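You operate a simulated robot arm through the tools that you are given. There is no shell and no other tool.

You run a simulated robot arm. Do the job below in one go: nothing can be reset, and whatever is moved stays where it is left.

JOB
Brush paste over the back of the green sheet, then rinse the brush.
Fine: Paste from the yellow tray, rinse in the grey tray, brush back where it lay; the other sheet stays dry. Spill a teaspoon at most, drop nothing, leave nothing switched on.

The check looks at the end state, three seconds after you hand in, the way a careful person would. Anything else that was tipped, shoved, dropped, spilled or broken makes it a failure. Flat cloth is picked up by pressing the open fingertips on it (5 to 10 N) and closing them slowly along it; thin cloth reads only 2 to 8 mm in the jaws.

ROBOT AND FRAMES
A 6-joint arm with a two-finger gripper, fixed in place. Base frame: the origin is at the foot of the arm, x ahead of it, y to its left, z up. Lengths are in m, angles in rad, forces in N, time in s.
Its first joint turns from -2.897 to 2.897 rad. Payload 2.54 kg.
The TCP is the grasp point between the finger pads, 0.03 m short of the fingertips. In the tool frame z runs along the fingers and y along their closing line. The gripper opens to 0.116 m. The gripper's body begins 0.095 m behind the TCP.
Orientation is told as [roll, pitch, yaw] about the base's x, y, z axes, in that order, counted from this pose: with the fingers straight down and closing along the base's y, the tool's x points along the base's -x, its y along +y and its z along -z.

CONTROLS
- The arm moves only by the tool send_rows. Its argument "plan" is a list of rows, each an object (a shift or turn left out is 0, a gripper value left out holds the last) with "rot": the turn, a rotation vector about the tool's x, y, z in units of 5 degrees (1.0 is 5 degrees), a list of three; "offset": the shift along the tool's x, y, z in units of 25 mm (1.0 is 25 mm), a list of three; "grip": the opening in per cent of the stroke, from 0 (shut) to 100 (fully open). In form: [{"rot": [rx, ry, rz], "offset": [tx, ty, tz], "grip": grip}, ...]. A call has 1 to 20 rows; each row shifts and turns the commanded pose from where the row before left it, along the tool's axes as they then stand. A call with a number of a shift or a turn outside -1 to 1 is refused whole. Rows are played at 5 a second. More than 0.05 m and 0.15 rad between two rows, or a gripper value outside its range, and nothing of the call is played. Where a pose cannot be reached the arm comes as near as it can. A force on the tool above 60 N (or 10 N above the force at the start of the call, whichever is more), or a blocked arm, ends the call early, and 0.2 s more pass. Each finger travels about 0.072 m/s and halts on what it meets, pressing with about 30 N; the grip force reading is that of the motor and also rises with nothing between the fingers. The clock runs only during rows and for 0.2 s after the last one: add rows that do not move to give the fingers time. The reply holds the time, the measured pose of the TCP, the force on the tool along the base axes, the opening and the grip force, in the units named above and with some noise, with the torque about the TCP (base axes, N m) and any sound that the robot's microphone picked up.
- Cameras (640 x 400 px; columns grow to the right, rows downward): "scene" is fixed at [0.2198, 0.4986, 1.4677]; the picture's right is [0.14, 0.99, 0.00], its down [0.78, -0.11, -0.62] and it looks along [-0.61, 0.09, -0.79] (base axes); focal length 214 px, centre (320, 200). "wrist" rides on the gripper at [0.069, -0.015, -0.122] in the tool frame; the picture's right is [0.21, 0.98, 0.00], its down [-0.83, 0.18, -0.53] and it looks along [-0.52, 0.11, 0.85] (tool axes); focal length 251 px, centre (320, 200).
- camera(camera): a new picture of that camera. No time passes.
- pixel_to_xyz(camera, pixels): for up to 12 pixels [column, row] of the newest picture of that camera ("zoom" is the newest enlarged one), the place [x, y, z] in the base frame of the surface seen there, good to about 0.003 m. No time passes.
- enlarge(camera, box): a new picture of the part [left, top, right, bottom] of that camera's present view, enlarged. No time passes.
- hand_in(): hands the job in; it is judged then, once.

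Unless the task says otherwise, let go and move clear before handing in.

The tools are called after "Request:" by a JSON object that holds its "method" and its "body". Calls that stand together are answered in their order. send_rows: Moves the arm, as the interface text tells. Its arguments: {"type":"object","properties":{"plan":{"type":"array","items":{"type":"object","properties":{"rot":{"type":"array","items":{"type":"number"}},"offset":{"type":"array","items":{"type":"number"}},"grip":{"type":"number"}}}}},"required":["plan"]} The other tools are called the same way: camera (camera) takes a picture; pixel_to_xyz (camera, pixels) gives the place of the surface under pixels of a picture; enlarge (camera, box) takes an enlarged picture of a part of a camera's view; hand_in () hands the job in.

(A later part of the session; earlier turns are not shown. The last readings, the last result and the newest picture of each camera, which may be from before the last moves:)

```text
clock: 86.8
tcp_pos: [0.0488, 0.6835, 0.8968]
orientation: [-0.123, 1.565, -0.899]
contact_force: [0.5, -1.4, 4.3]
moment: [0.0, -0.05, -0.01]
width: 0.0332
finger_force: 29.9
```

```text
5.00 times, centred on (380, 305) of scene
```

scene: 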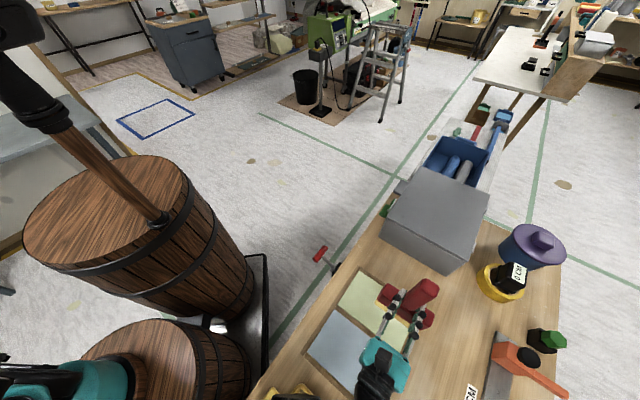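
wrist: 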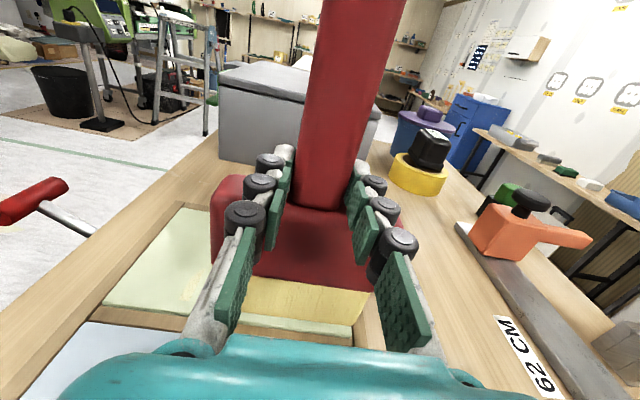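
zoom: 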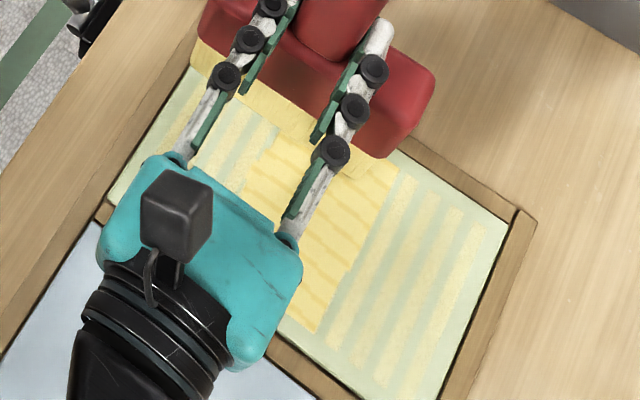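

The overlap band where both lanes passed now looks fully covered, while single-pass areas are still streaky. I'll lift, move off to the bare side, and look at the whole sheet.

Request:
{"method": "send_rows", "body": {"plan": [{"offset": [0.8, 0, 0]}, {"offset": [0.8, 0, 0]}, {"offset": [0, 0.95, -0.1]}, {"offset": [0, 0.95, -0.1]}, {"offset": [0, 0.95, -0.1]}, {"offset": [0, 0.95, -0.1]}, {"offset": [0, 0.95, -0.1]}, {"offset": [0, 0.95, 0]}, {"offset": [0, 0.95, 0]}, {"offset": [0, 0.95, 0]}, {"offset": [0, 0.95, 0]}, {"offset": [0, 0.95, 0]}, {}]}}

Request:
{"method": "enlarge", "body": {"camera": "scene", "box": [320, 260, 430, 348]}}

Request:
{"method": "enlarge", "body": {"camera": "wrist", "box": [180, 200, 460, 360]}}

Request:
{"method": "camera", "body": {"camera": "scene"}}

```text
clock: 89.6
tcp_pos: [0.2241, 0.8447, 0.9366]
orientation: [-0.136, 1.566, -0.913]
contact_force: [-0.4, 0.6, -2.0]
moment: [0.01, -0.04, -0.04]
width: 0.0332
finger_force: 30.0
```

```text
4.55 times, centred on (375, 304) of scene
```

zoom: 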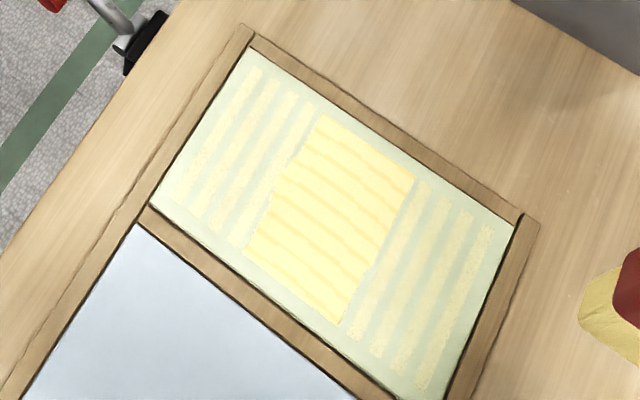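

```text
2.29 times, centred on (320, 280) of wrist
```

zoom: 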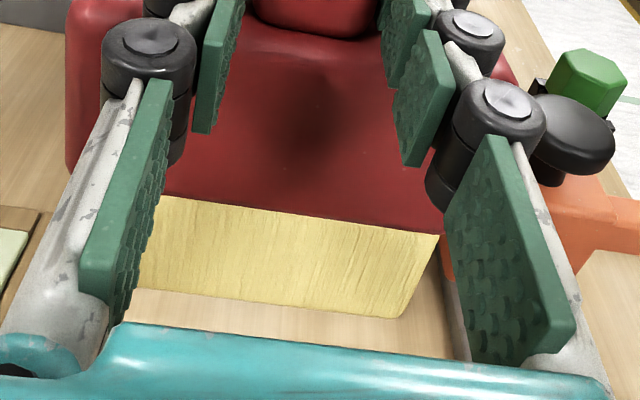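

```text
taken
```

scene: 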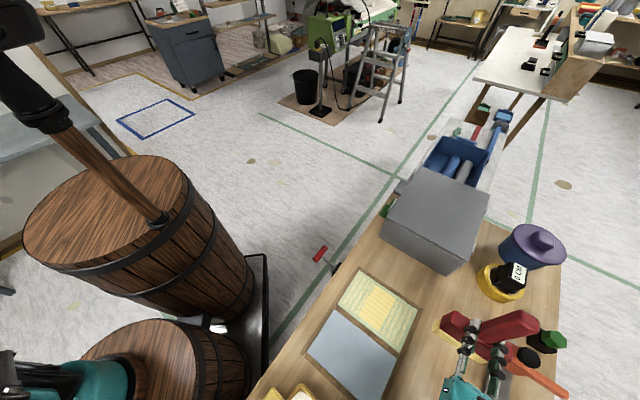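

The middle third is fully pasted, the outer thirds have only one streaky pass, and the blue sheet is clean. The brush is still loaded, so I'll do a second pass, starting with the right lane.

Request:
{"method": "send_rows", "body": {"plan": [{"offset": [0, -0.88, 0]}, {"offset": [0, -0.88, 0]}, {"offset": [0, -0.88, 0]}, {"offset": [0, -0.88, 0]}, {"offset": [0, -0.88, 0]}, {"offset": [0, -0.88, 0]}, {"offset": [0, -0.86, 0]}, {"offset": [-0.4, 0, -0.7]}, {"offset": [-0.4, 0, -0.7]}, {"offset": [-0.2, 0, -0.7]}, {"offset": [-0.2, 0, -0.7]}, {"offset": [-0.1, 0, -0.6]}, {}]}}

Request:
{"method": "enlarge", "body": {"camera": "wrist", "box": [180, 200, 460, 360]}}

```text
clock: 92.4
tcp_pos: [0.1771, 0.6768, 0.9042]
orientation: [-0.127, 1.565, -0.903]
contact_force: [-0.6, 0.2, -2.5]
moment: [0.0, -0.02, -0.01]
width: 0.0333
finger_force: 30.1
```

```text
2.29 times, centred on (320, 280) of wrist
```

zoom: 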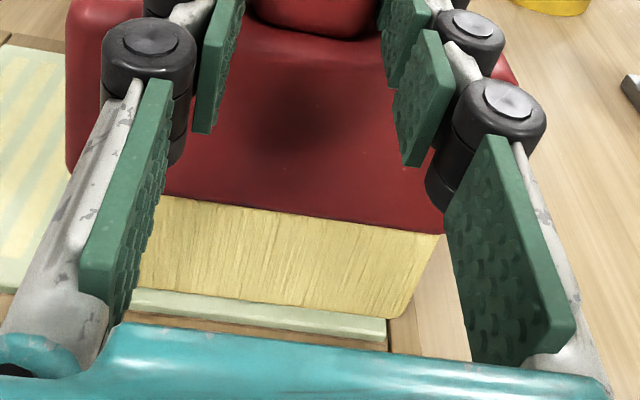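

Aligned, though the right bristle end is about 2 mm past the sheet edge, so I'll shift 3 mm inward and lower to light contact.

Request:
{"method": "send_rows", "body": {"plan": [{"offset": [-0.1, -0.12, 0]}, {"offset": [-0.12, 0, 0]}, {}]}}

```text
clock: 93.2
tcp_pos: [0.1757, 0.6731, 0.8996]
orientation: [-0.135, 1.566, -0.911]
contact_force: [0.0, 0.8, -2.1]
moment: [-0.02, 0.0, -0.05]
width: 0.033
finger_force: 30.0
```

Request:
{"method": "send_rows", "body": {"plan": [{"offset": [-0.04, 0, 0]}, {}]}}

```text
clock: 93.8
tcp_pos: [0.1741, 0.673, 0.8981]
orientation: [-0.133, 1.567, -0.91]
contact_force: [0.0, 0.1, -1.3]
moment: [-0.02, -0.03, -0.03]
width: 0.0336
finger_force: 29.9
```

Request:
{"method": "send_rows", "body": {"plan": [{"offset": [-0.03, 0, 0]}, {}]}}

```text
clock: 94.4
tcp_pos: [0.174, 0.6733, 0.8976]
orientation: [-0.131, 1.565, -0.908]
contact_force: [0.8, 0.5, -0.6]
moment: [-0.06, -0.05, -0.01]
width: 0.0331
finger_force: 30.0
```

Request:
{"method": "send_rows", "body": {"plan": [{"offset": [-0.025, 0, 0]}, {}]}}

```text
clock: 95.0
tcp_pos: [0.1739, 0.6734, 0.8969]
orientation: [-0.134, 1.566, -0.912]
contact_force: [-0.6, 0.3, -2.3]
moment: [0.01, -0.06, -0.06]
width: 0.033
finger_force: 30.0
```

Request:
{"method": "send_rows", "body": {"plan": [{"offset": [-0.03, 0, 0]}, {}]}}

Request:
{"method": "enlarge", "body": {"camera": "wrist", "box": [180, 200, 460, 360]}}

```text
clock: 95.6
tcp_pos: [0.1754, 0.6731, 0.8965]
orientation: [-0.16, 1.565, -0.937]
contact_force: [-1.1, -1.1, 2.5]
moment: [0.06, 0.11, 0.08]
width: 0.0332
finger_force: 30.3
```

```text
2.29 times, centred on (320, 280) of wrist
```

zoom: 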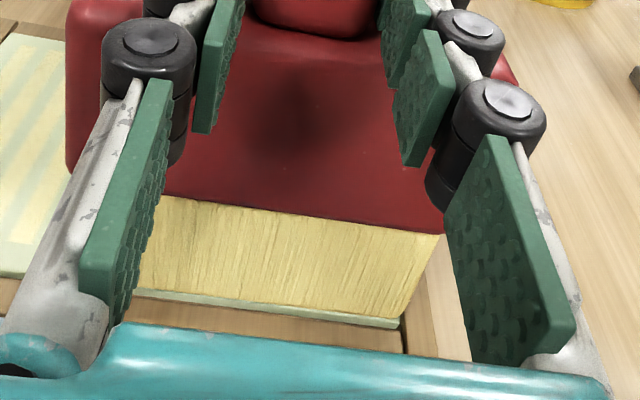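

Contact is about 4.5 N at the near edge. I'll drag the second pass of the right lane with slightly more pressure.

Request:
{"method": "send_rows", "body": {"plan": [{"offset": [-0.012, 0, 0.4]}, {"offset": [0.002, 0, 0.4]}, {"offset": [0.002, 0, 0.4]}, {}]}}

Request:
{"method": "enlarge", "body": {"camera": "scene", "box": [330, 265, 430, 345]}}

```text
clock: 96.6
tcp_pos: [0.1542, 0.6942, 0.8961]
orientation: [-0.133, 1.567, -0.91]
contact_force: [1.4, -1.1, 14.7]
moment: [0.05, 0.06, -0.05]
width: 0.0331
finger_force: 30.4
```

```text
5.00 times, centred on (380, 305) of scene
```

zoom: 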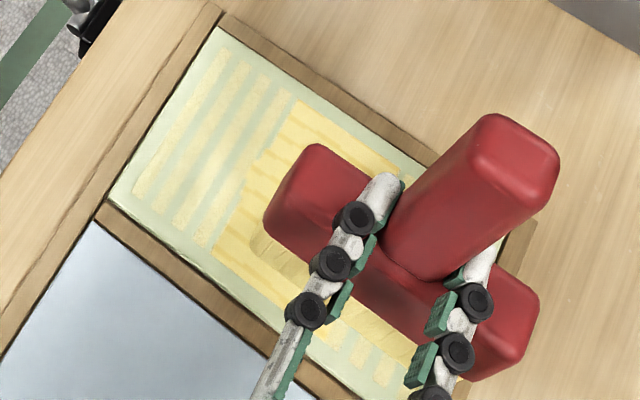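

Request:
{"method": "send_rows", "body": {"plan": [{"offset": [0.012, 0, 0.44]}, {"offset": [0.002, 0, 0.44]}, {"offset": [0.002, 0, 0.44]}, {}]}}

Request:
{"method": "send_rows", "body": {"plan": [{"offset": [0.002, 0, 0.44]}, {"offset": [0.002, 0, 0.44]}, {"offset": [0.002, 0, 0.44]}, {}]}}

Request:
{"method": "enlarge", "body": {"camera": "scene", "box": [330, 265, 430, 345]}}

```text
clock: 97.6
tcp_pos: [0.1303, 0.7167, 0.8962]
orientation: [-0.061, 1.567, -0.838]
contact_force: [-0.1, -0.4, -0.5]
moment: [-0.02, -0.07, -0.04]
width: 0.0335
finger_force: 30.0
```

```text
clock: 98.6
tcp_pos: [0.107, 0.7396, 0.8963]
orientation: [-0.176, 1.564, -0.952]
contact_force: [1.5, -1.2, 13.3]
moment: [0.1, 0.03, -0.06]
width: 0.0332
finger_force: 30.4
```

```text
5.00 times, centred on (380, 305) of scene
```

zoom: 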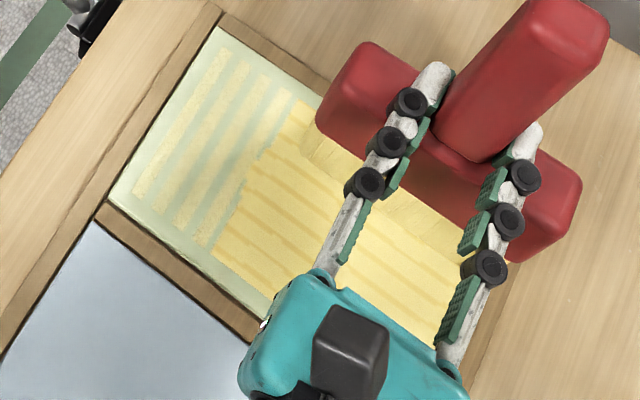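

The right third is now solid. I'll do the second pass of the left lane the same way.

Request:
{"method": "send_rows", "body": {"plan": [{"offset": [0.6, 0, 0]}, {"offset": [0, -0.82, 0]}, {"offset": [0, -0.82, 0]}, {"offset": [0, -0.82, 0]}, {"offset": [0, -0.81, 0]}, {"offset": [0, 0, -0.76]}, {"offset": [0, 0, -0.76]}, {"offset": [0, 0, -0.76]}, {"offset": [0, 0, -0.76]}, {"offset": [0, 0, -0.75]}, {"offset": [-0.45, 0, 0]}, {}]}}

Request:
{"method": "enlarge", "body": {"camera": "wrist", "box": [180, 200, 460, 360]}}

Request:
{"method": "enlarge", "body": {"camera": "scene", "box": [330, 265, 430, 345]}}

```text
clock: 101.2
tcp_pos: [0.1176, 0.6147, 0.9019]
orientation: [-0.129, 1.566, -0.906]
contact_force: [0.0, 0.0, -2.8]
moment: [-0.02, -0.01, -0.01]
width: 0.0331
finger_force: 30.0
```

```text
2.29 times, centred on (320, 280) of wrist
```

zoom: 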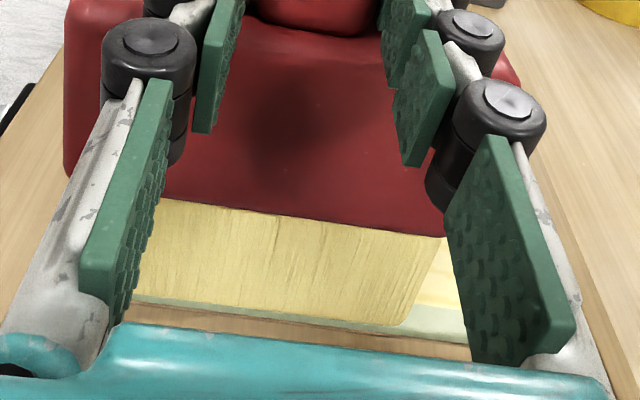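

```text
5.00 times, centred on (380, 305) of scene
```

zoom: 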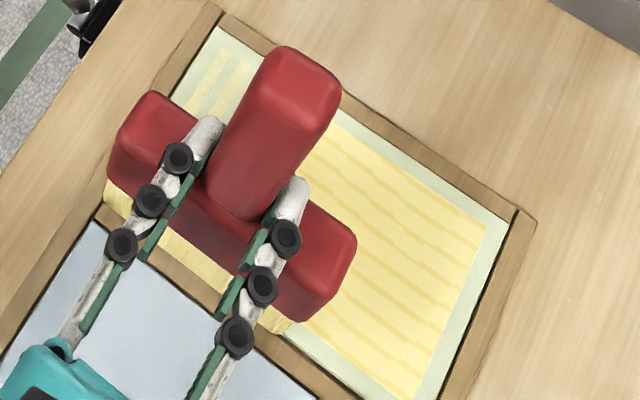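

Most of the sheet is solid now, with only the left third still streaky. I'll check the bristle front against the divider before touching down.

Request:
{"method": "pixel_to_xyz", "body": {"camera": "wrist", "pixels": [[256, 321], [280, 324], [300, 327], [320, 330], [345, 333], [270, 327], [300, 331], [360, 335], [372, 338], [340, 336], [255, 323]]}}

Request:
{"method": "send_rows", "body": {"plan": [{"offset": [-0.12, 0, 0]}, {"offset": [-0.06, 0, 0]}, {}]}}

```text
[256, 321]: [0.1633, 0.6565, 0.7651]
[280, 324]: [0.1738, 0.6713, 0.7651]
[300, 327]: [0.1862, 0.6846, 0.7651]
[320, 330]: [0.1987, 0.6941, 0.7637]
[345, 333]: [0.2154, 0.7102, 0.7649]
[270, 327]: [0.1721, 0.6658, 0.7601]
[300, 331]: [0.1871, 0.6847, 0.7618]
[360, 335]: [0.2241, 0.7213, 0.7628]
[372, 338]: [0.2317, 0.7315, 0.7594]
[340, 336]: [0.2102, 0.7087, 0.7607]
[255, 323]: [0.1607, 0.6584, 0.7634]
```

```text
clock: 102.0
tcp_pos: [0.1173, 0.6166, 0.8967]
orientation: [-0.127, 1.565, -0.907]
contact_force: [0.4, -0.4, -2.0]
moment: [-0.04, -0.01, 0.0]
width: 0.033
finger_force: 30.1
```

That query read an older full picture, so I'll use the zoom view instead. No contact yet, so I'll take a fresh zoom, verify, and keep lowering in small steps.

Request:
{"method": "enlarge", "body": {"camera": "wrist", "box": [180, 200, 460, 360]}}

Request:
{"method": "pixel_to_xyz", "body": {"camera": "zoom", "pixels": [[200, 295], [260, 303], [320, 311], [380, 319], [200, 303], [320, 320], [250, 312], [150, 290]]}}

Request:
{"method": "send_rows", "body": {"plan": [{"offset": [-0.03, 0, 0]}, {}]}}

```text
2.29 times, centred on (320, 280) of wrist
```

zoom: 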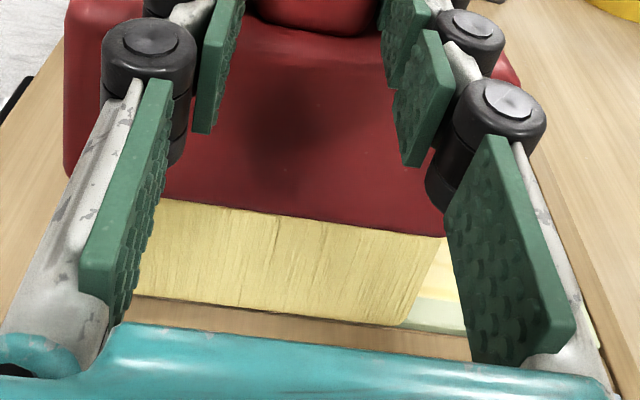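

```text
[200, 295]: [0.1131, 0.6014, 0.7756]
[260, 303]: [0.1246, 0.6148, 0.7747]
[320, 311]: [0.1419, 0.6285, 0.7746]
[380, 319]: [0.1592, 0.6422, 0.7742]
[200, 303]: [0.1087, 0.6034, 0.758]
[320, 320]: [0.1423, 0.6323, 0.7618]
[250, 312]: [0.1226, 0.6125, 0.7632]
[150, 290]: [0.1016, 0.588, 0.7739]
```

```text
clock: 102.6
tcp_pos: [0.1182, 0.615, 0.8974]
orientation: [-0.168, 1.566, -0.944]
contact_force: [-1.3, 0.3, 3.1]
moment: [0.16, 0.09, 0.02]
width: 0.0332
finger_force: 30.4
```

The bristle front now reads S≈0.340, so the brush has rotated about 4° in the jaws from the dragging and sits over the divider. I'll lift a little and tilt 4° further to bring the bristles upright and back onto the green.

Request:
{"method": "send_rows", "body": {"plan": [{"offset": [0.25, 0, 0]}, {"rot": [0, 0.85, 0]}, {}]}}

Request:
{"method": "enlarge", "body": {"camera": "wrist", "box": [180, 200, 460, 360]}}

Request:
{"method": "enlarge", "body": {"camera": "scene", "box": [320, 265, 420, 345]}}

```text
clock: 103.4
tcp_pos: [0.1175, 0.6145, 0.9018]
orientation: [-3.132, 1.501, 2.37]
contact_force: [-0.1, -0.6, -2.4]
moment: [0.0, -0.02, 0.0]
width: 0.033
finger_force: 29.8
```

```text
2.29 times, centred on (320, 280) of wrist
```

zoom: 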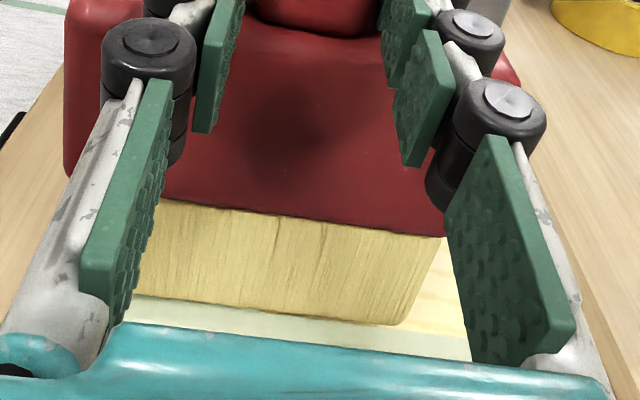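

```text
5.00 times, centred on (370, 305) of scene
```

zoom: 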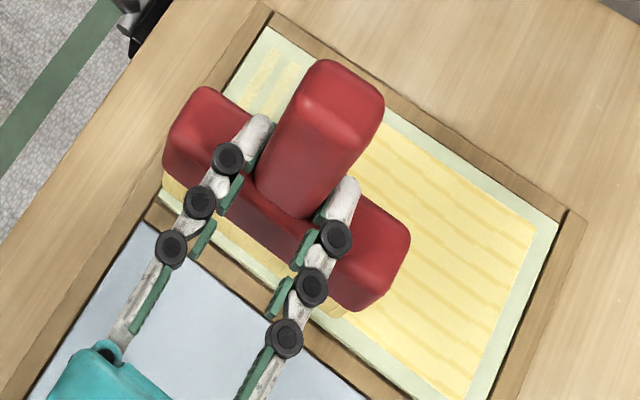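

The divider is clean and the bristles are back over green, although they look a bit drier. I'll measure the bristle edge again.

Request:
{"method": "pixel_to_xyz", "body": {"camera": "zoom", "pixels": [[185, 195], [220, 195], [260, 230], [300, 255], [340, 310], [325, 300]]}}

Request:
{"method": "enlarge", "body": {"camera": "wrist", "box": [180, 200, 460, 360]}}

Request:
{"method": "pixel_to_xyz", "body": {"camera": "zoom", "pixels": [[150, 290], [200, 297], [260, 306], [320, 315], [380, 322], [395, 322], [250, 320], [350, 335], [420, 300], [170, 205], [430, 240]]}}

```text
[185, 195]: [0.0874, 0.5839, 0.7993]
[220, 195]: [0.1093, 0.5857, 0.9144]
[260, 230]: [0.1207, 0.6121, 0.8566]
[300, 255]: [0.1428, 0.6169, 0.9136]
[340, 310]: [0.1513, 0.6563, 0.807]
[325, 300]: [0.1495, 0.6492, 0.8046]
```

```text
2.29 times, centred on (320, 280) of wrist
```

zoom: 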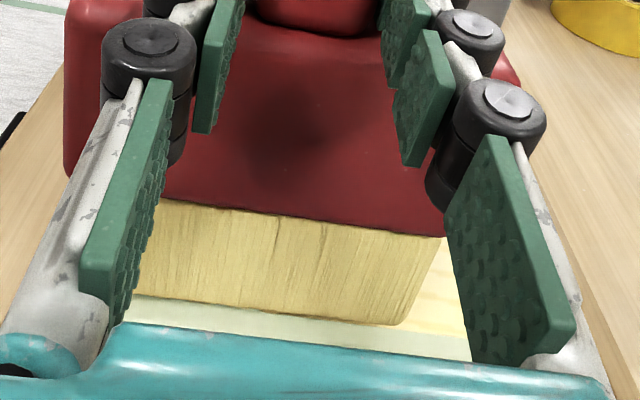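

```text
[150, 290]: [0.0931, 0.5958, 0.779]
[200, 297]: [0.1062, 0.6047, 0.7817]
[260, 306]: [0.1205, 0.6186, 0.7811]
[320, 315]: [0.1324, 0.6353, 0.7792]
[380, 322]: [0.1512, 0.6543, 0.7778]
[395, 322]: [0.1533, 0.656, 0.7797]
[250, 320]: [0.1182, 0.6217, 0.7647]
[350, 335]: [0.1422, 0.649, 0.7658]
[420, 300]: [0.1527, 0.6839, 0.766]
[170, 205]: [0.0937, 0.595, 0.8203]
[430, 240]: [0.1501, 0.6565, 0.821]
```

The bristles are upright again with the front at S≈0.350. I'll lower carefully to contact.

Request:
{"method": "send_rows", "body": {"plan": [{"offset": [-0.1, 0, -0.007]}, {"offset": [-0.08, 0, -0.006]}, {}]}}

Request:
{"method": "send_rows", "body": {"plan": [{"offset": [-0.03, 0, -0.002]}, {}]}}

```text
clock: 104.2
tcp_pos: [0.1168, 0.6164, 0.8993]
orientation: [-3.134, 1.503, 2.373]
contact_force: [1.0, 0.5, -1.1]
moment: [0.0, -0.05, 0.02]
width: 0.0331
finger_force: 30.2
```

```text
clock: 104.8
tcp_pos: [0.1182, 0.6161, 0.8997]
orientation: [-3.134, 1.502, 2.373]
contact_force: [-1.4, 0.6, -2.0]
moment: [-0.02, -0.04, 0.03]
width: 0.0335
finger_force: 30.2
out of reach, approached as far as the arm can: row 1
```

The extra tilt is at the wrist's limit. I'll take back half of it, shift 5 mm away from the blue to compensate, and lower again.

Request:
{"method": "send_rows", "body": {"plan": [{"offset": [0.05, 0, 0.2]}, {"rot": [0, -0.45, 0]}, {"offset": [-0.06, 0, 0]}, {}]}}

Request:
{"method": "send_rows", "body": {"plan": [{"offset": [-0.06, 0, 0]}, {}]}}

```text
clock: 105.8
tcp_pos: [0.1135, 0.6217, 0.8989]
orientation: [-3.119, 1.54, 2.387]
contact_force: [-0.9, 0.6, -2.5]
moment: [0.02, -0.04, -0.01]
width: 0.0332
finger_force: 29.9
```

```text
clock: 106.4
tcp_pos: [0.1147, 0.6207, 0.8986]
orientation: [-3.119, 1.54, 2.388]
contact_force: [0.2, 0.4, -1.7]
moment: [-0.04, -0.02, -0.03]
width: 0.0332
finger_force: 30.0
```

Request:
{"method": "send_rows", "body": {"plan": [{"offset": [-0.05, 0, 0]}, {}]}}

```text
clock: 107.0
tcp_pos: [0.1135, 0.62, 0.8967]
orientation: [-3.12, 1.542, 2.388]
contact_force: [-0.4, 0.0, -1.8]
moment: [-0.02, 0.0, -0.04]
width: 0.0332
finger_force: 30.3
```

Request:
{"method": "send_rows", "body": {"plan": [{"offset": [-0.03, 0, 0]}, {}]}}

Request:
{"method": "enlarge", "body": {"camera": "wrist", "box": [180, 200, 460, 360]}}

```text
clock: 107.6
tcp_pos: [0.1131, 0.6199, 0.896]
orientation: [-3.12, 1.541, 2.386]
contact_force: [0.5, -0.1, -0.9]
moment: [-0.01, -0.05, -0.02]
width: 0.0332
finger_force: 30.6
```

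```text
2.29 times, centred on (320, 280) of wrist
```

zoom: 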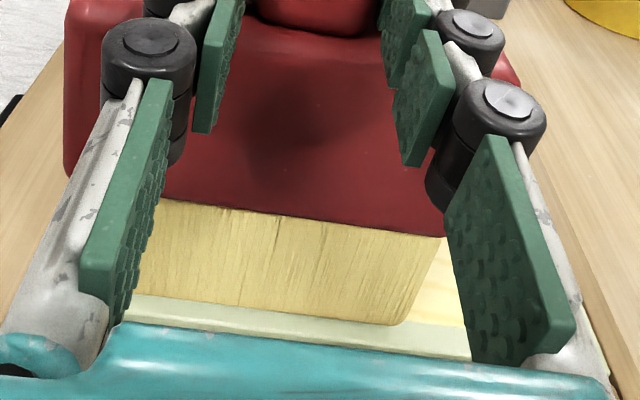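

Request:
{"method": "send_rows", "body": {"plan": [{"offset": [-0.03, 0, 0]}, {}]}}

```text
clock: 108.2
tcp_pos: [0.1147, 0.6201, 0.8964]
orientation: [-3.12, 1.539, 2.387]
contact_force: [-1.1, -0.6, -0.9]
moment: [0.04, -0.08, -0.03]
width: 0.033
finger_force: 30.5
```

Request:
{"method": "send_rows", "body": {"plan": [{"offset": [-0.04, 0, 0]}, {}]}}

```text
clock: 108.8
tcp_pos: [0.114, 0.619, 0.8949]
orientation: [-3.101, 1.538, 2.403]
contact_force: [2.6, 0.3, 17.0]
moment: [0.38, 0.1, -0.12]
width: 0.0332
finger_force: 30.6
```

Contact is about 19 N. I'll begin the drag, easing off on the first step and then keeping level.

Request:
{"method": "send_rows", "body": {"plan": [{"offset": [0.003, 0, 0.4]}, {"offset": [-0.013, 0, 0.4]}, {"offset": [-0.013, 0, 0.4]}, {}]}}

Request:
{"method": "enlarge", "body": {"camera": "scene", "box": [320, 265, 420, 345]}}

```text
clock: 109.8
tcp_pos: [0.0917, 0.6404, 0.895]
orientation: [-3.125, 1.543, 2.378]
contact_force: [1.8, -1.7, 10.9]
moment: [0.05, 0.01, -0.08]
width: 0.0333
finger_force: 30.4
```

```text
5.00 times, centred on (370, 305) of scene
```

zoom: 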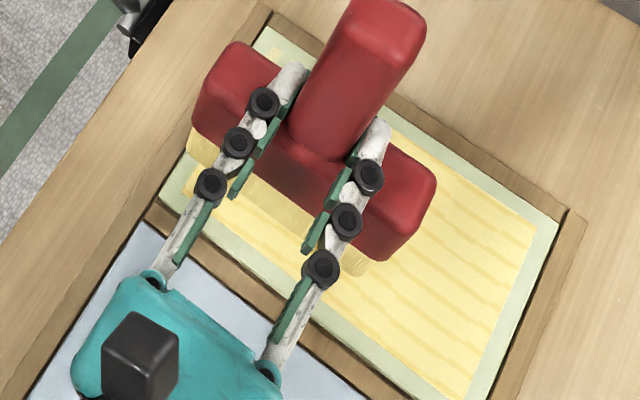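

Request:
{"method": "send_rows", "body": {"plan": [{"offset": [-0.011, 0, 0.42]}, {"offset": [-0.012, 0, 0.42]}, {"offset": [-0.012, 0, 0.42]}, {}]}}

Request:
{"method": "send_rows", "body": {"plan": [{"offset": [-0.012, 0, 0.42]}, {"offset": [-0.012, 0, 0.42]}, {"offset": [-0.012, 0, 0.42]}, {}]}}

Request:
{"method": "enlarge", "body": {"camera": "scene", "box": [320, 265, 420, 345]}}

```text
clock: 110.8
tcp_pos: [0.0717, 0.6616, 0.8951]
orientation: [-3.119, 1.543, 2.388]
contact_force: [2.7, -2.8, 13.9]
moment: [-0.04, -0.16, -0.03]
width: 0.0335
finger_force: 30.2
```

```text
clock: 111.8
tcp_pos: [0.0467, 0.6859, 0.8932]
orientation: [-3.118, 1.541, 2.386]
contact_force: [-0.3, 0.4, 4.2]
moment: [0.12, 0.03, -0.01]
width: 0.033
finger_force: 29.8
```

```text
5.00 times, centred on (370, 305) of scene
```

zoom: 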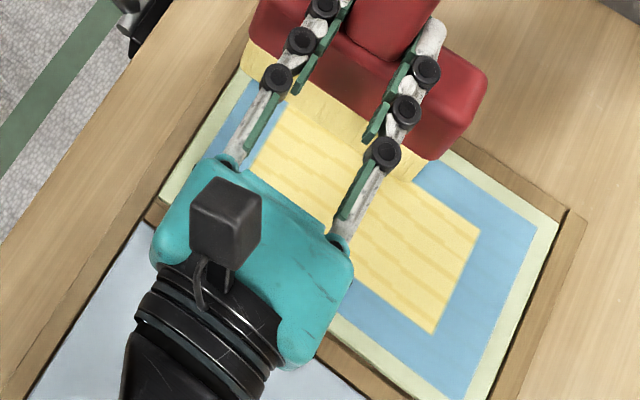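

The pasted area now shows a blue band round a yellow middle, so something has changed. I'll lift clear and look carefully.

Request:
{"method": "send_rows", "body": {"plan": [{"offset": [0.8, 0, 0]}, {"offset": [0.8, 0, 0]}, {"offset": [0, 0.95, 0]}, {"offset": [0, 0.95, 0]}, {"offset": [0, 0.95, 0]}, {"offset": [0, 0.95, 0]}, {"offset": [0, 0.95, 0]}, {"offset": [0, 0.95, 0]}, {"offset": [0, 0.95, 0]}, {"offset": [0, 0.95, 0]}, {"offset": [0, 0.95, 0]}, {"offset": [0, 0.95, 0]}, {}]}}

Request:
{"method": "enlarge", "body": {"camera": "scene", "box": [320, 260, 430, 348]}}

Request:
{"method": "enlarge", "body": {"camera": "scene", "box": [290, 250, 450, 400]}}

Request:
{"method": "camera", "body": {"camera": "wrist"}}

```text
clock: 114.6
tcp_pos: [0.2152, 0.8543, 0.9348]
orientation: [-3.119, 1.542, 2.386]
contact_force: [0.3, -0.3, -2.0]
moment: [-0.06, -0.01, 0.0]
width: 0.0332
finger_force: 30.4
```

```text
4.55 times, centred on (375, 304) of scene
```

zoom: 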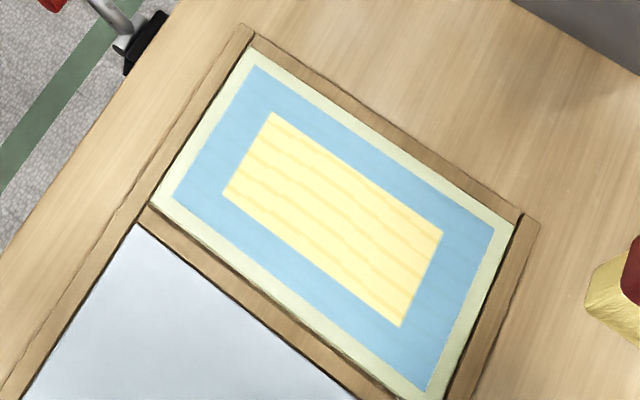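

```text
2.67 times, centred on (370, 325) of scene
```

zoom: 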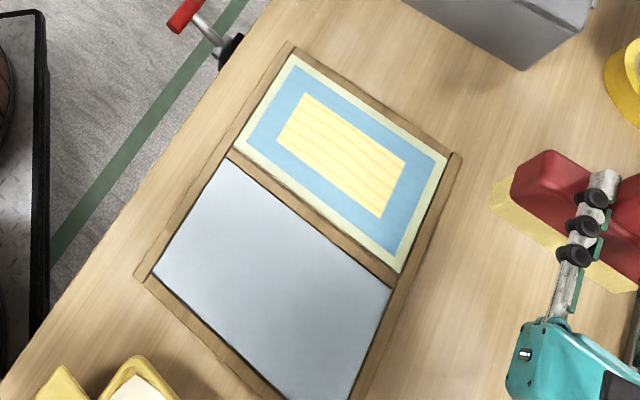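

```text
taken
```

wrist: 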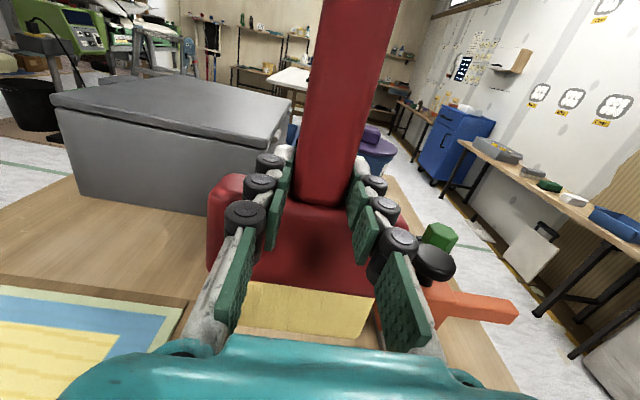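

The whole sheet now shows one uniform, centred layer with a border, which appears once every part is covered. The blue sheet and divider look clean. Next is the rinse, so I'll tilt back to 70°, rise, and return along the bare strip towards the grey tray.

Request:
{"method": "send_rows", "body": {"plan": [{"rot": [0, -1, 0]}, {"rot": [0, -1, 0]}, {"rot": [0, -1, 0]}, {"rot": [0, -1, 0]}, {"rot": [0, -0.38, 0]}, {"offset": [0.88, 0, -0.32]}, {"offset": [0.88, 0, -0.32]}, {"offset": [0.88, 0, -0.32]}, {}]}}

Request:
{"method": "send_rows", "body": {"plan": [{"offset": [-0.356, 0, -0.977]}, {"offset": [-0.356, 0, -0.977]}, {"offset": [-0.356, 0, -0.977]}, {"offset": [-0.356, 0, -0.977]}, {"offset": [-0.356, 0, -0.977]}, {"offset": [-0.356, 0, -0.977]}, {"offset": [-0.356, 0, -0.977]}, {"offset": [-0.356, 0, -0.977]}, {"offset": [-0.356, 0, -0.977]}, {"offset": [-0.356, 0, -0.977]}, {"offset": [-0.356, 0, -0.977]}, {}]}}

Request:
{"method": "camera", "body": {"camera": "wrist"}}

Request:
{"method": "camera", "body": {"camera": "scene"}}

```text
clock: 116.6
tcp_pos: [0.215, 0.8544, 1.0058]
orientation: [-0.002, 1.218, -0.779]
contact_force: [0.0, -0.1, -2.8]
moment: [0.0, 0.02, -0.02]
width: 0.033
finger_force: 29.2
```

```text
clock: 119.2
tcp_pos: [0.4201, 0.6526, 1.0066]
orientation: [-0.002, 1.219, -0.779]
contact_force: [0.1, -0.1, -1.6]
moment: [-0.03, 0.03, -0.04]
width: 0.0331
finger_force: 30.1
```

```text
taken
```

wrist: 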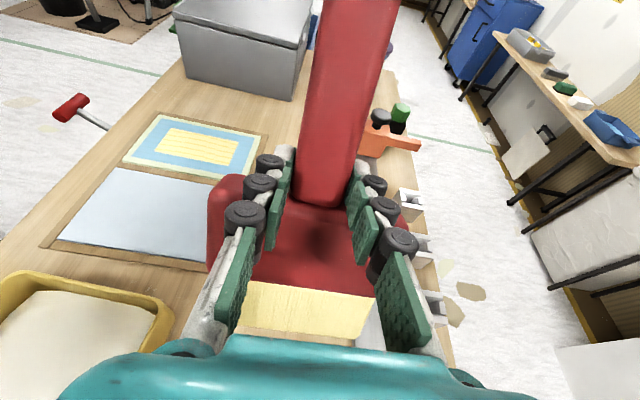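

```text
taken
```

scene: 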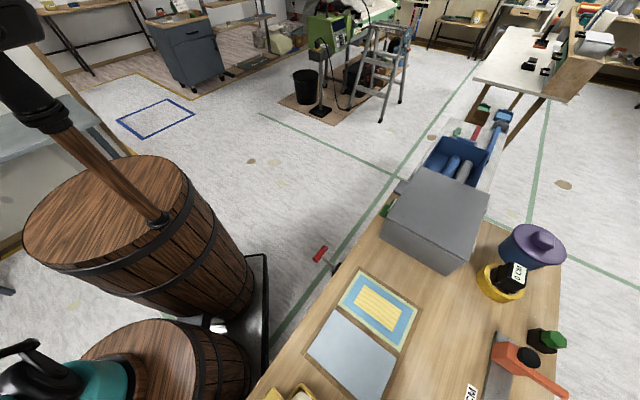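

The pasted green sheet and clean blue sheet both look right. I'll turn to about yaw -93° to match the grey tray's diagonal and move so the wrist camera sees that tray clearly.

Request:
{"method": "send_rows", "body": {"plan": [{"rot": [-0.939, 0, 0.345]}, {"rot": [-0.939, 0, 0.345]}, {"rot": [-0.939, 0, 0.345]}, {"rot": [-0.939, 0, 0.345]}, {"rot": [-0.939, 0, 0.345]}, {"rot": [-0.939, 0, 0.345]}, {"rot": [-0.939, 0, 0.345]}, {"rot": [-0.939, 0, 0.345]}, {"rot": [-0.939, 0, 0.345]}, {"rot": [-0.6, 0, 0.22]}, {}]}}

Request:
{"method": "camera", "body": {"camera": "wrist"}}

```text
clock: 121.6
tcp_pos: [0.4196, 0.6536, 1.006]
orientation: [0.003, 1.218, -1.616]
contact_force: [-0.2, -0.2, -1.3]
moment: [-0.04, 0.0, -0.03]
width: 0.0331
finger_force: 29.8
```

```text
taken
```

wrist: 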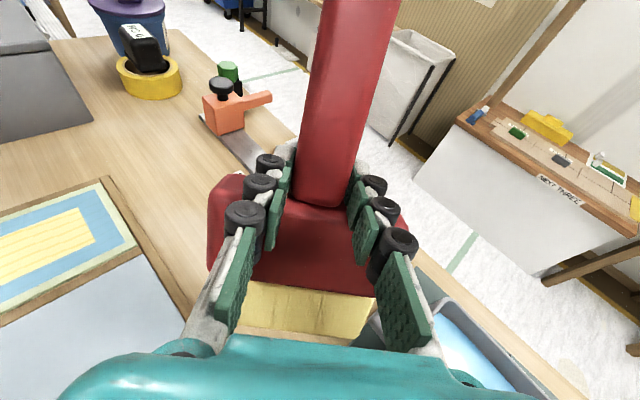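

Request:
{"method": "send_rows", "body": {"plan": [{"offset": [-0.36, 0, -0.976]}, {"offset": [-0.36, 0, -0.976]}, {"offset": [-0.36, 0, -0.976]}, {"offset": [-0.36, 0, -0.976]}, {"offset": [-0.36, 0, -0.976]}, {}]}}

Request:
{"method": "camera", "body": {"camera": "wrist"}}

Request:
{"method": "enlarge", "body": {"camera": "wrist", "box": [360, 180, 600, 340]}}

```text
clock: 123.0
tcp_pos: [0.4132, 0.526, 1.0046]
orientation: [-0.001, 1.218, -1.616]
contact_force: [-0.2, 0.1, -2.3]
moment: [0.03, 0.0, 0.02]
width: 0.0332
finger_force: 29.9
```

```text
taken
```

wrist: 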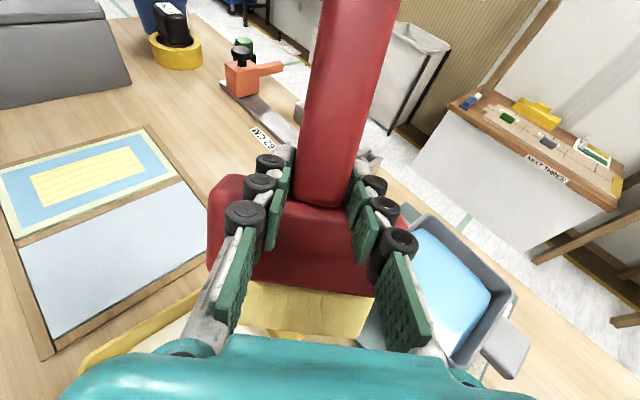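

```text
2.50 times, centred on (480, 260) of wrist
```

zoom: 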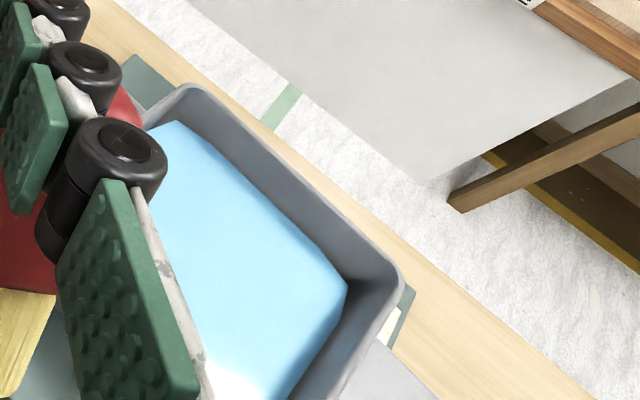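

A finger hides part of the grey tray. I'll shift 7 cm left over the yellow tray for a full view.

Request:
{"method": "send_rows", "body": {"plan": [{"offset": [-0.15, -0.9, -0.4]}, {"offset": [-0.15, -0.9, -0.4]}, {"offset": [-0.15, -0.9, -0.4]}, {}]}}

Request:
{"method": "camera", "body": {"camera": "wrist"}}

Request:
{"method": "enlarge", "body": {"camera": "wrist", "box": [380, 180, 620, 340]}}

```text
clock: 124.0
tcp_pos: [0.345, 0.4943, 1.0065]
orientation: [0.003, 1.218, -1.618]
contact_force: [-0.1, -0.2, -1.3]
moment: [-0.03, 0.01, 0.01]
width: 0.0331
finger_force: 29.5
```

```text
taken
```

wrist: 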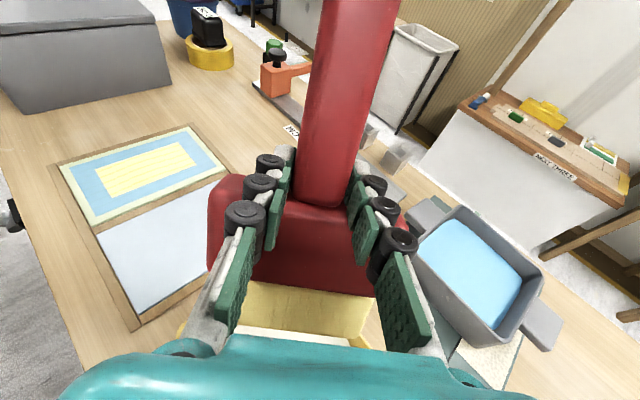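

```text
2.50 times, centred on (500, 260) of wrist
```

zoom: 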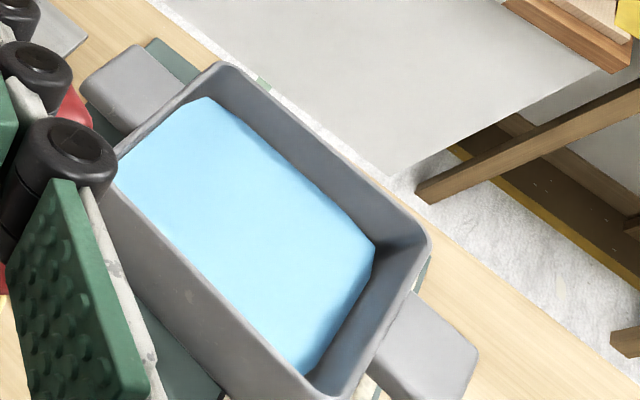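

The whole grey tray is visible now, with water corners at zoom (208,100), (372,250), (303,370) and (120,165). I'll measure them.

Request:
{"method": "pixel_to_xyz", "body": {"camera": "zoom", "pixels": [[206, 102], [370, 252], [302, 366], [124, 168], [240, 230], [222, 66], [426, 246], [330, 395], [200, 290], [280, 150], [340, 305], [160, 130]]}}

Request:
{"method": "pixel_to_xyz", "body": {"camera": "zoom", "pixels": [[120, 150], [150, 235], [250, 330], [310, 145], [385, 320], [430, 350], [130, 80], [165, 215], [290, 190], [250, 120], [230, 310], [320, 330]]}}

```text
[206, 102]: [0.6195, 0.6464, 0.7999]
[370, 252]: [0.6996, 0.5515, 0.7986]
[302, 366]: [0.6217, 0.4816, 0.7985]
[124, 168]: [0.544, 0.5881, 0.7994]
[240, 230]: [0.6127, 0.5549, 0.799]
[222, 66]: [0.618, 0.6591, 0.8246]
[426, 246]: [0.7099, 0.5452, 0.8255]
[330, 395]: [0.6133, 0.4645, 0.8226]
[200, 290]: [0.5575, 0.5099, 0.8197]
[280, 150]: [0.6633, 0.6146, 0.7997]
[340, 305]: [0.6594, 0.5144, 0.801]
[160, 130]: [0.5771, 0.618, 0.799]
```

```text
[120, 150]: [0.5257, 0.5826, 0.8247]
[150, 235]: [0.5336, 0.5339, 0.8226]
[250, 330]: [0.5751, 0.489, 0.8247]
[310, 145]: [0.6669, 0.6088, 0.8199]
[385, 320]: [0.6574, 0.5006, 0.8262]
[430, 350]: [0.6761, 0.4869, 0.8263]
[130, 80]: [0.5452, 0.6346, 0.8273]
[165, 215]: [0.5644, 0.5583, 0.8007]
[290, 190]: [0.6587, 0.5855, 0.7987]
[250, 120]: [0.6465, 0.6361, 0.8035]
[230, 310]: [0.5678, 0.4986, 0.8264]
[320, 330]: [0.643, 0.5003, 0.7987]
```

The grey tray is centred near (0.614, 0.561), with its rim at 0.825 and water at 0.799, and its long diagonal runs along about -10°. I'll re-measure the bristle edge relative to the TCP, since the brush shifted slightly in the jaws.

Request:
{"method": "enlarge", "body": {"camera": "wrist", "box": [180, 180, 460, 355]}}

Request:
{"method": "pixel_to_xyz", "body": {"camera": "zoom", "pixels": [[160, 308], [200, 315], [260, 324], [320, 333], [380, 341], [395, 341], [170, 240], [425, 268], [300, 252], [75, 150], [430, 262], [400, 335]]}}

```text
2.29 times, centred on (320, 268) of wrist
```

zoom: 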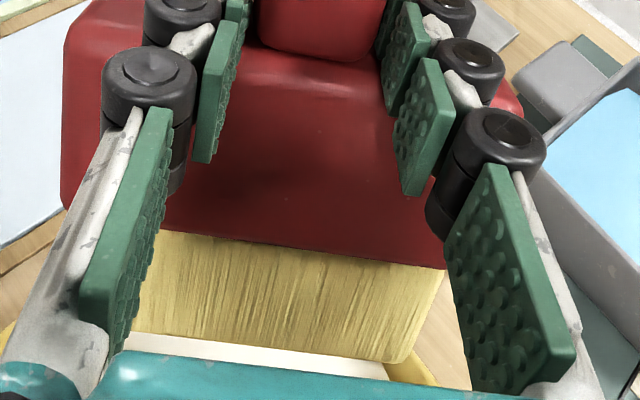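

```text
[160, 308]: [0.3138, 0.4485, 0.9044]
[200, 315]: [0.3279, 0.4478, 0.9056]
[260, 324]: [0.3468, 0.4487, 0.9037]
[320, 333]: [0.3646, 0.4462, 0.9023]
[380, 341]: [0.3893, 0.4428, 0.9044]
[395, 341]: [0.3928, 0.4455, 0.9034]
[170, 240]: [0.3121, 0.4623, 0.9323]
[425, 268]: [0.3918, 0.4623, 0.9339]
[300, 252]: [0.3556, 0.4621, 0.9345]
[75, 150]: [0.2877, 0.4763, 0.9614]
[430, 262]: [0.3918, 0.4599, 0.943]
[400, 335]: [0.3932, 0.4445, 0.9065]
```

The effective bristle tilt is about 66.5°. I'll move over the grey tray, turn to yaw -100° along its diagonal, add 3.5° of tilt, and check before dipping.

Request:
{"method": "send_rows", "body": {"plan": [{"offset": [0.13, 0.976, 0.353]}, {"offset": [0.13, 0.976, 0.353]}, {"offset": [0.13, 0.976, 0.353]}, {"offset": [0.13, 0.976, 0.353]}, {"offset": [0.13, 0.976, 0.353]}, {"offset": [0.13, 0.976, 0.353]}, {"offset": [0.13, 0.976, 0.353]}, {"offset": [0.13, 0.976, 0.353]}, {"offset": [0.13, 0.976, 0.353]}, {"offset": [0.13, 0.976, 0.353]}, {"offset": [0.13, 0.976, 0.353]}, {"rot": [-0.685, 0, 0.252]}, {"rot": [-0.685, 0, 0.252]}, {"rot": [0, 0.7, 0]}, {}]}}

Request:
{"method": "camera", "body": {"camera": "wrist"}}

Request:
{"method": "enlarge", "body": {"camera": "wrist", "box": [180, 180, 460, 355]}}

```text
clock: 127.2
tcp_pos: [0.6165, 0.5867, 1.0039]
orientation: [0.003, 1.28, -1.744]
contact_force: [-0.3, 0.9, -2.6]
moment: [-0.03, 0.0, -0.02]
width: 0.0333
finger_force: 30.0
```

```text
taken
```

wrist: 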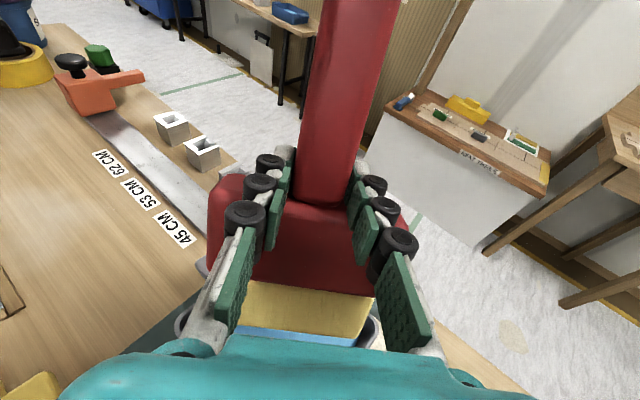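

```text
2.29 times, centred on (320, 268) of wrist
```

zoom: 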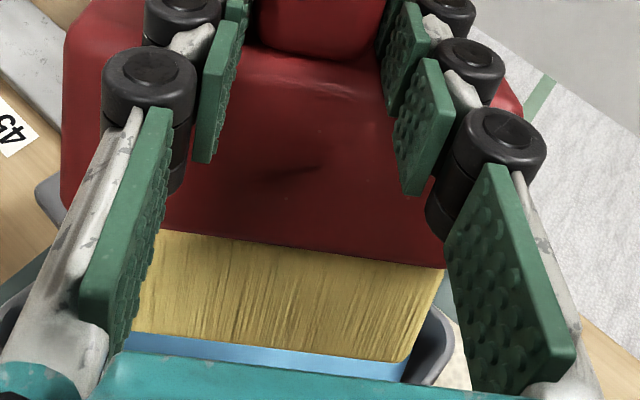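

Request:
{"method": "send_rows", "body": {"plan": [{"offset": [-0.766, 0, 0.23]}, {"offset": [-0.766, 0, 0.23]}, {"offset": [-0.4, 0, 0.12]}, {}]}}

Request:
{"method": "camera", "body": {"camera": "wrist"}}

Request:
{"method": "enlarge", "body": {"camera": "wrist", "box": [160, 180, 480, 380]}}

```text
clock: 128.2
tcp_pos: [0.6178, 0.5862, 0.9543]
orientation: [0.0, 1.28, -1.743]
contact_force: [-0.1, 0.1, -1.9]
moment: [0.0, -0.01, 0.01]
width: 0.0333
finger_force: 29.9
```

```text
taken
```

wrist: 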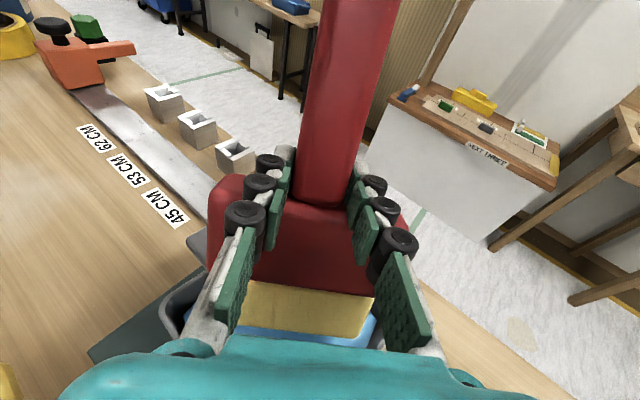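

```text
2.00 times, centred on (320, 280) of wrist
```

zoom: 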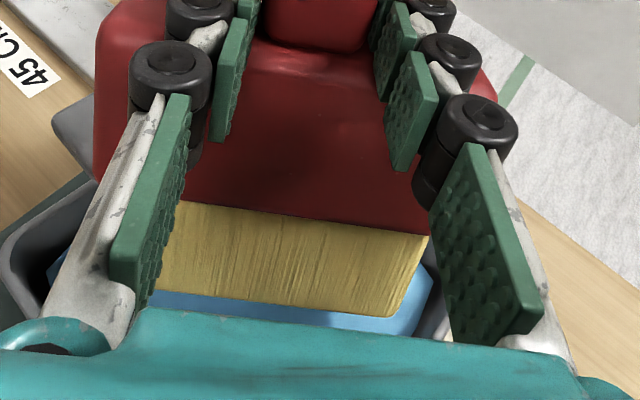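

The bristles hover between the water's left corner at zoom (48,268) and its right corner at (432,285). I'll check the clearances.

Request:
{"method": "pixel_to_xyz", "body": {"camera": "zoom", "pixels": [[428, 286], [52, 268], [388, 312], [200, 290], [300, 303], [415, 262], [110, 130], [40, 255], [440, 280], [350, 320], [210, 302], [405, 325]]}}

```text
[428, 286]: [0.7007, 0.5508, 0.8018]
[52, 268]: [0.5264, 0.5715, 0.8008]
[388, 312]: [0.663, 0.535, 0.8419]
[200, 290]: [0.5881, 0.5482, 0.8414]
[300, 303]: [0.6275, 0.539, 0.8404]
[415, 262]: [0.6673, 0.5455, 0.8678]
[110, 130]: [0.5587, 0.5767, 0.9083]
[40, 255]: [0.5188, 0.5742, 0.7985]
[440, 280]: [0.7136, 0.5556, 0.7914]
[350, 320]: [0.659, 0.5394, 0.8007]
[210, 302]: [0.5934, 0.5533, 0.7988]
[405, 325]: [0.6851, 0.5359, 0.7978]
```

The clearances are about 1 cm all round. I'll lower the bristles about 14 mm into the water and swish gently with small sideways moves.

Request:
{"method": "send_rows", "body": {"plan": [{"offset": [-0.5, 0, 0.15]}, {"offset": [-0.5, 0, 0.15]}, {"offset": [-0.48, 0, 0.144]}, {}]}}

Request:
{"method": "enlarge", "body": {"camera": "wrist", "box": [160, 180, 480, 380]}}

```text
clock: 129.2
tcp_pos: [0.6172, 0.5864, 0.9164]
orientation: [0.002, 1.279, -1.744]
contact_force: [-0.5, 0.8, -2.3]
moment: [0.01, 0.03, -0.02]
width: 0.0334
finger_force: 30.4
```

```text
2.00 times, centred on (320, 280) of wrist
```

zoom: 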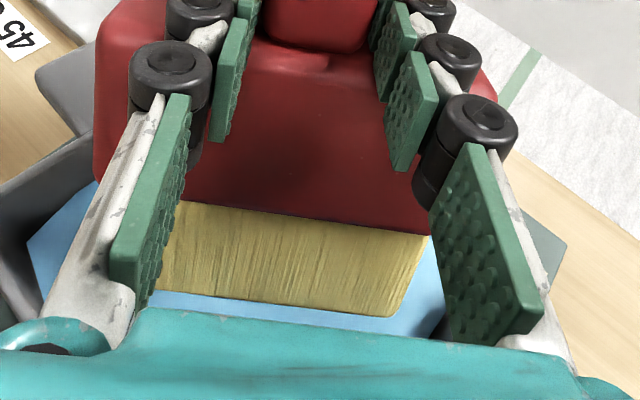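

The front bristle edge is right at the water surface. I'll lower 5 mm more and swish back and forth.

Request:
{"method": "send_rows", "body": {"plan": [{"offset": [-0.2, 0, 0.06]}, {}, {"offset": [0, 0.3, 0]}, {"offset": [0, -0.3, 0]}, {"offset": [0, -0.3, 0]}, {"offset": [0, 0.3, 0]}, {"offset": [0, 0.3, 0]}, {"offset": [0, -0.3, 0]}, {"offset": [0, -0.3, 0]}, {"offset": [0, 0.3, 0]}, {}, {}]}}

Request:
{"method": "enlarge", "body": {"camera": "wrist", "box": [160, 180, 480, 380]}}

```text
clock: 131.8
tcp_pos: [0.6173, 0.5853, 0.9111]
orientation: [0.001, 1.28, -1.744]
contact_force: [0.0, -0.6, -2.3]
moment: [0.01, 0.02, 0.01]
width: 0.0333
finger_force: 30.2
```

```text
2.00 times, centred on (320, 280) of wrist
```

zoom: 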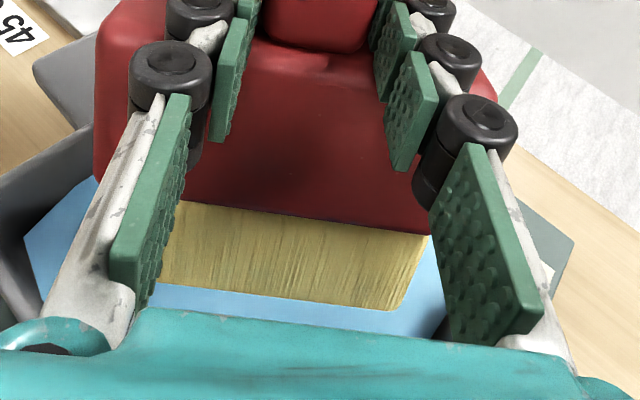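

The tips are submerged but still yellowish. I'll swish for longer.

Request:
{"method": "send_rows", "body": {"plan": [{"offset": [0, 0.35, 0]}, {"offset": [0, -0.35, 0]}, {"offset": [0, -0.35, 0]}, {"offset": [0, 0.35, 0]}, {"offset": [0, 0.35, 0]}, {"offset": [0, -0.35, 0]}, {"offset": [0, -0.35, 0]}, {"offset": [0, 0.35, 0]}, {"offset": [0, 0.35, 0]}, {"offset": [0, -0.35, 0]}, {"offset": [0, -0.35, 0]}, {"offset": [0, 0.35, 0]}, {"offset": [0, 0.35, 0]}, {"offset": [0, -0.35, 0]}, {"offset": [0, -0.35, 0]}, {"offset": [0, 0.35, 0]}, {}, {}]}}

Request:
{"method": "enlarge", "body": {"camera": "wrist", "box": [160, 180, 480, 380]}}

```text
clock: 135.6
tcp_pos: [0.6166, 0.586, 0.9115]
orientation: [0.001, 1.28, -1.744]
contact_force: [-0.2, -0.5, -2.3]
moment: [-0.02, -0.02, -0.01]
width: 0.0331
finger_force: 29.6
```

```text
2.00 times, centred on (320, 280) of wrist
```

zoom: 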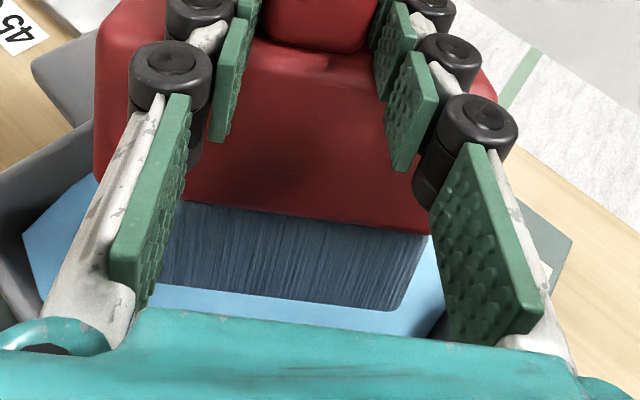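

The bristles have turned water-blue, so the paste is rinsed out. I'll lift slowly and let the brush drain over the tray.

Request:
{"method": "send_rows", "body": {"plan": [{"offset": [0.24, 0, -0.072]}, {"offset": [0.24, 0, -0.072]}, {"offset": [0.24, 0, -0.072]}, {"offset": [0.24, 0, -0.072]}, {"offset": [0.24, 0, -0.072]}, {}, {}, {}, {}, {}, {}, {}, {}, {}, {}, {}, {}, {}, {}, {}]}}

Request:
{"method": "enlarge", "body": {"camera": "wrist", "box": [160, 180, 480, 380]}}

```text
clock: 139.8
tcp_pos: [0.6166, 0.587, 0.94]
orientation: [0.002, 1.279, -1.744]
contact_force: [-0.1, 0.4, -0.8]
moment: [0.03, 0.01, 0.04]
width: 0.033
finger_force: 30.4
```

```text
2.00 times, centred on (320, 280) of wrist
```

zoom: 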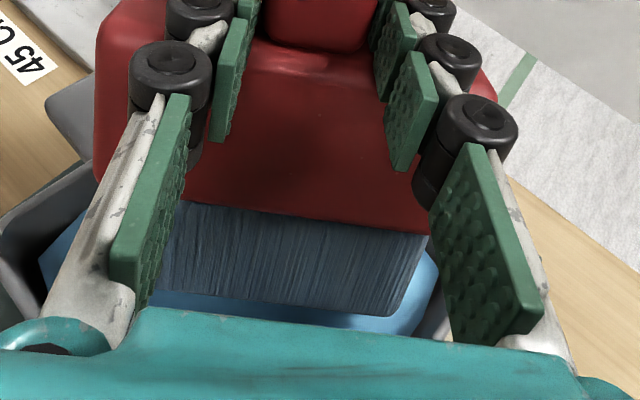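

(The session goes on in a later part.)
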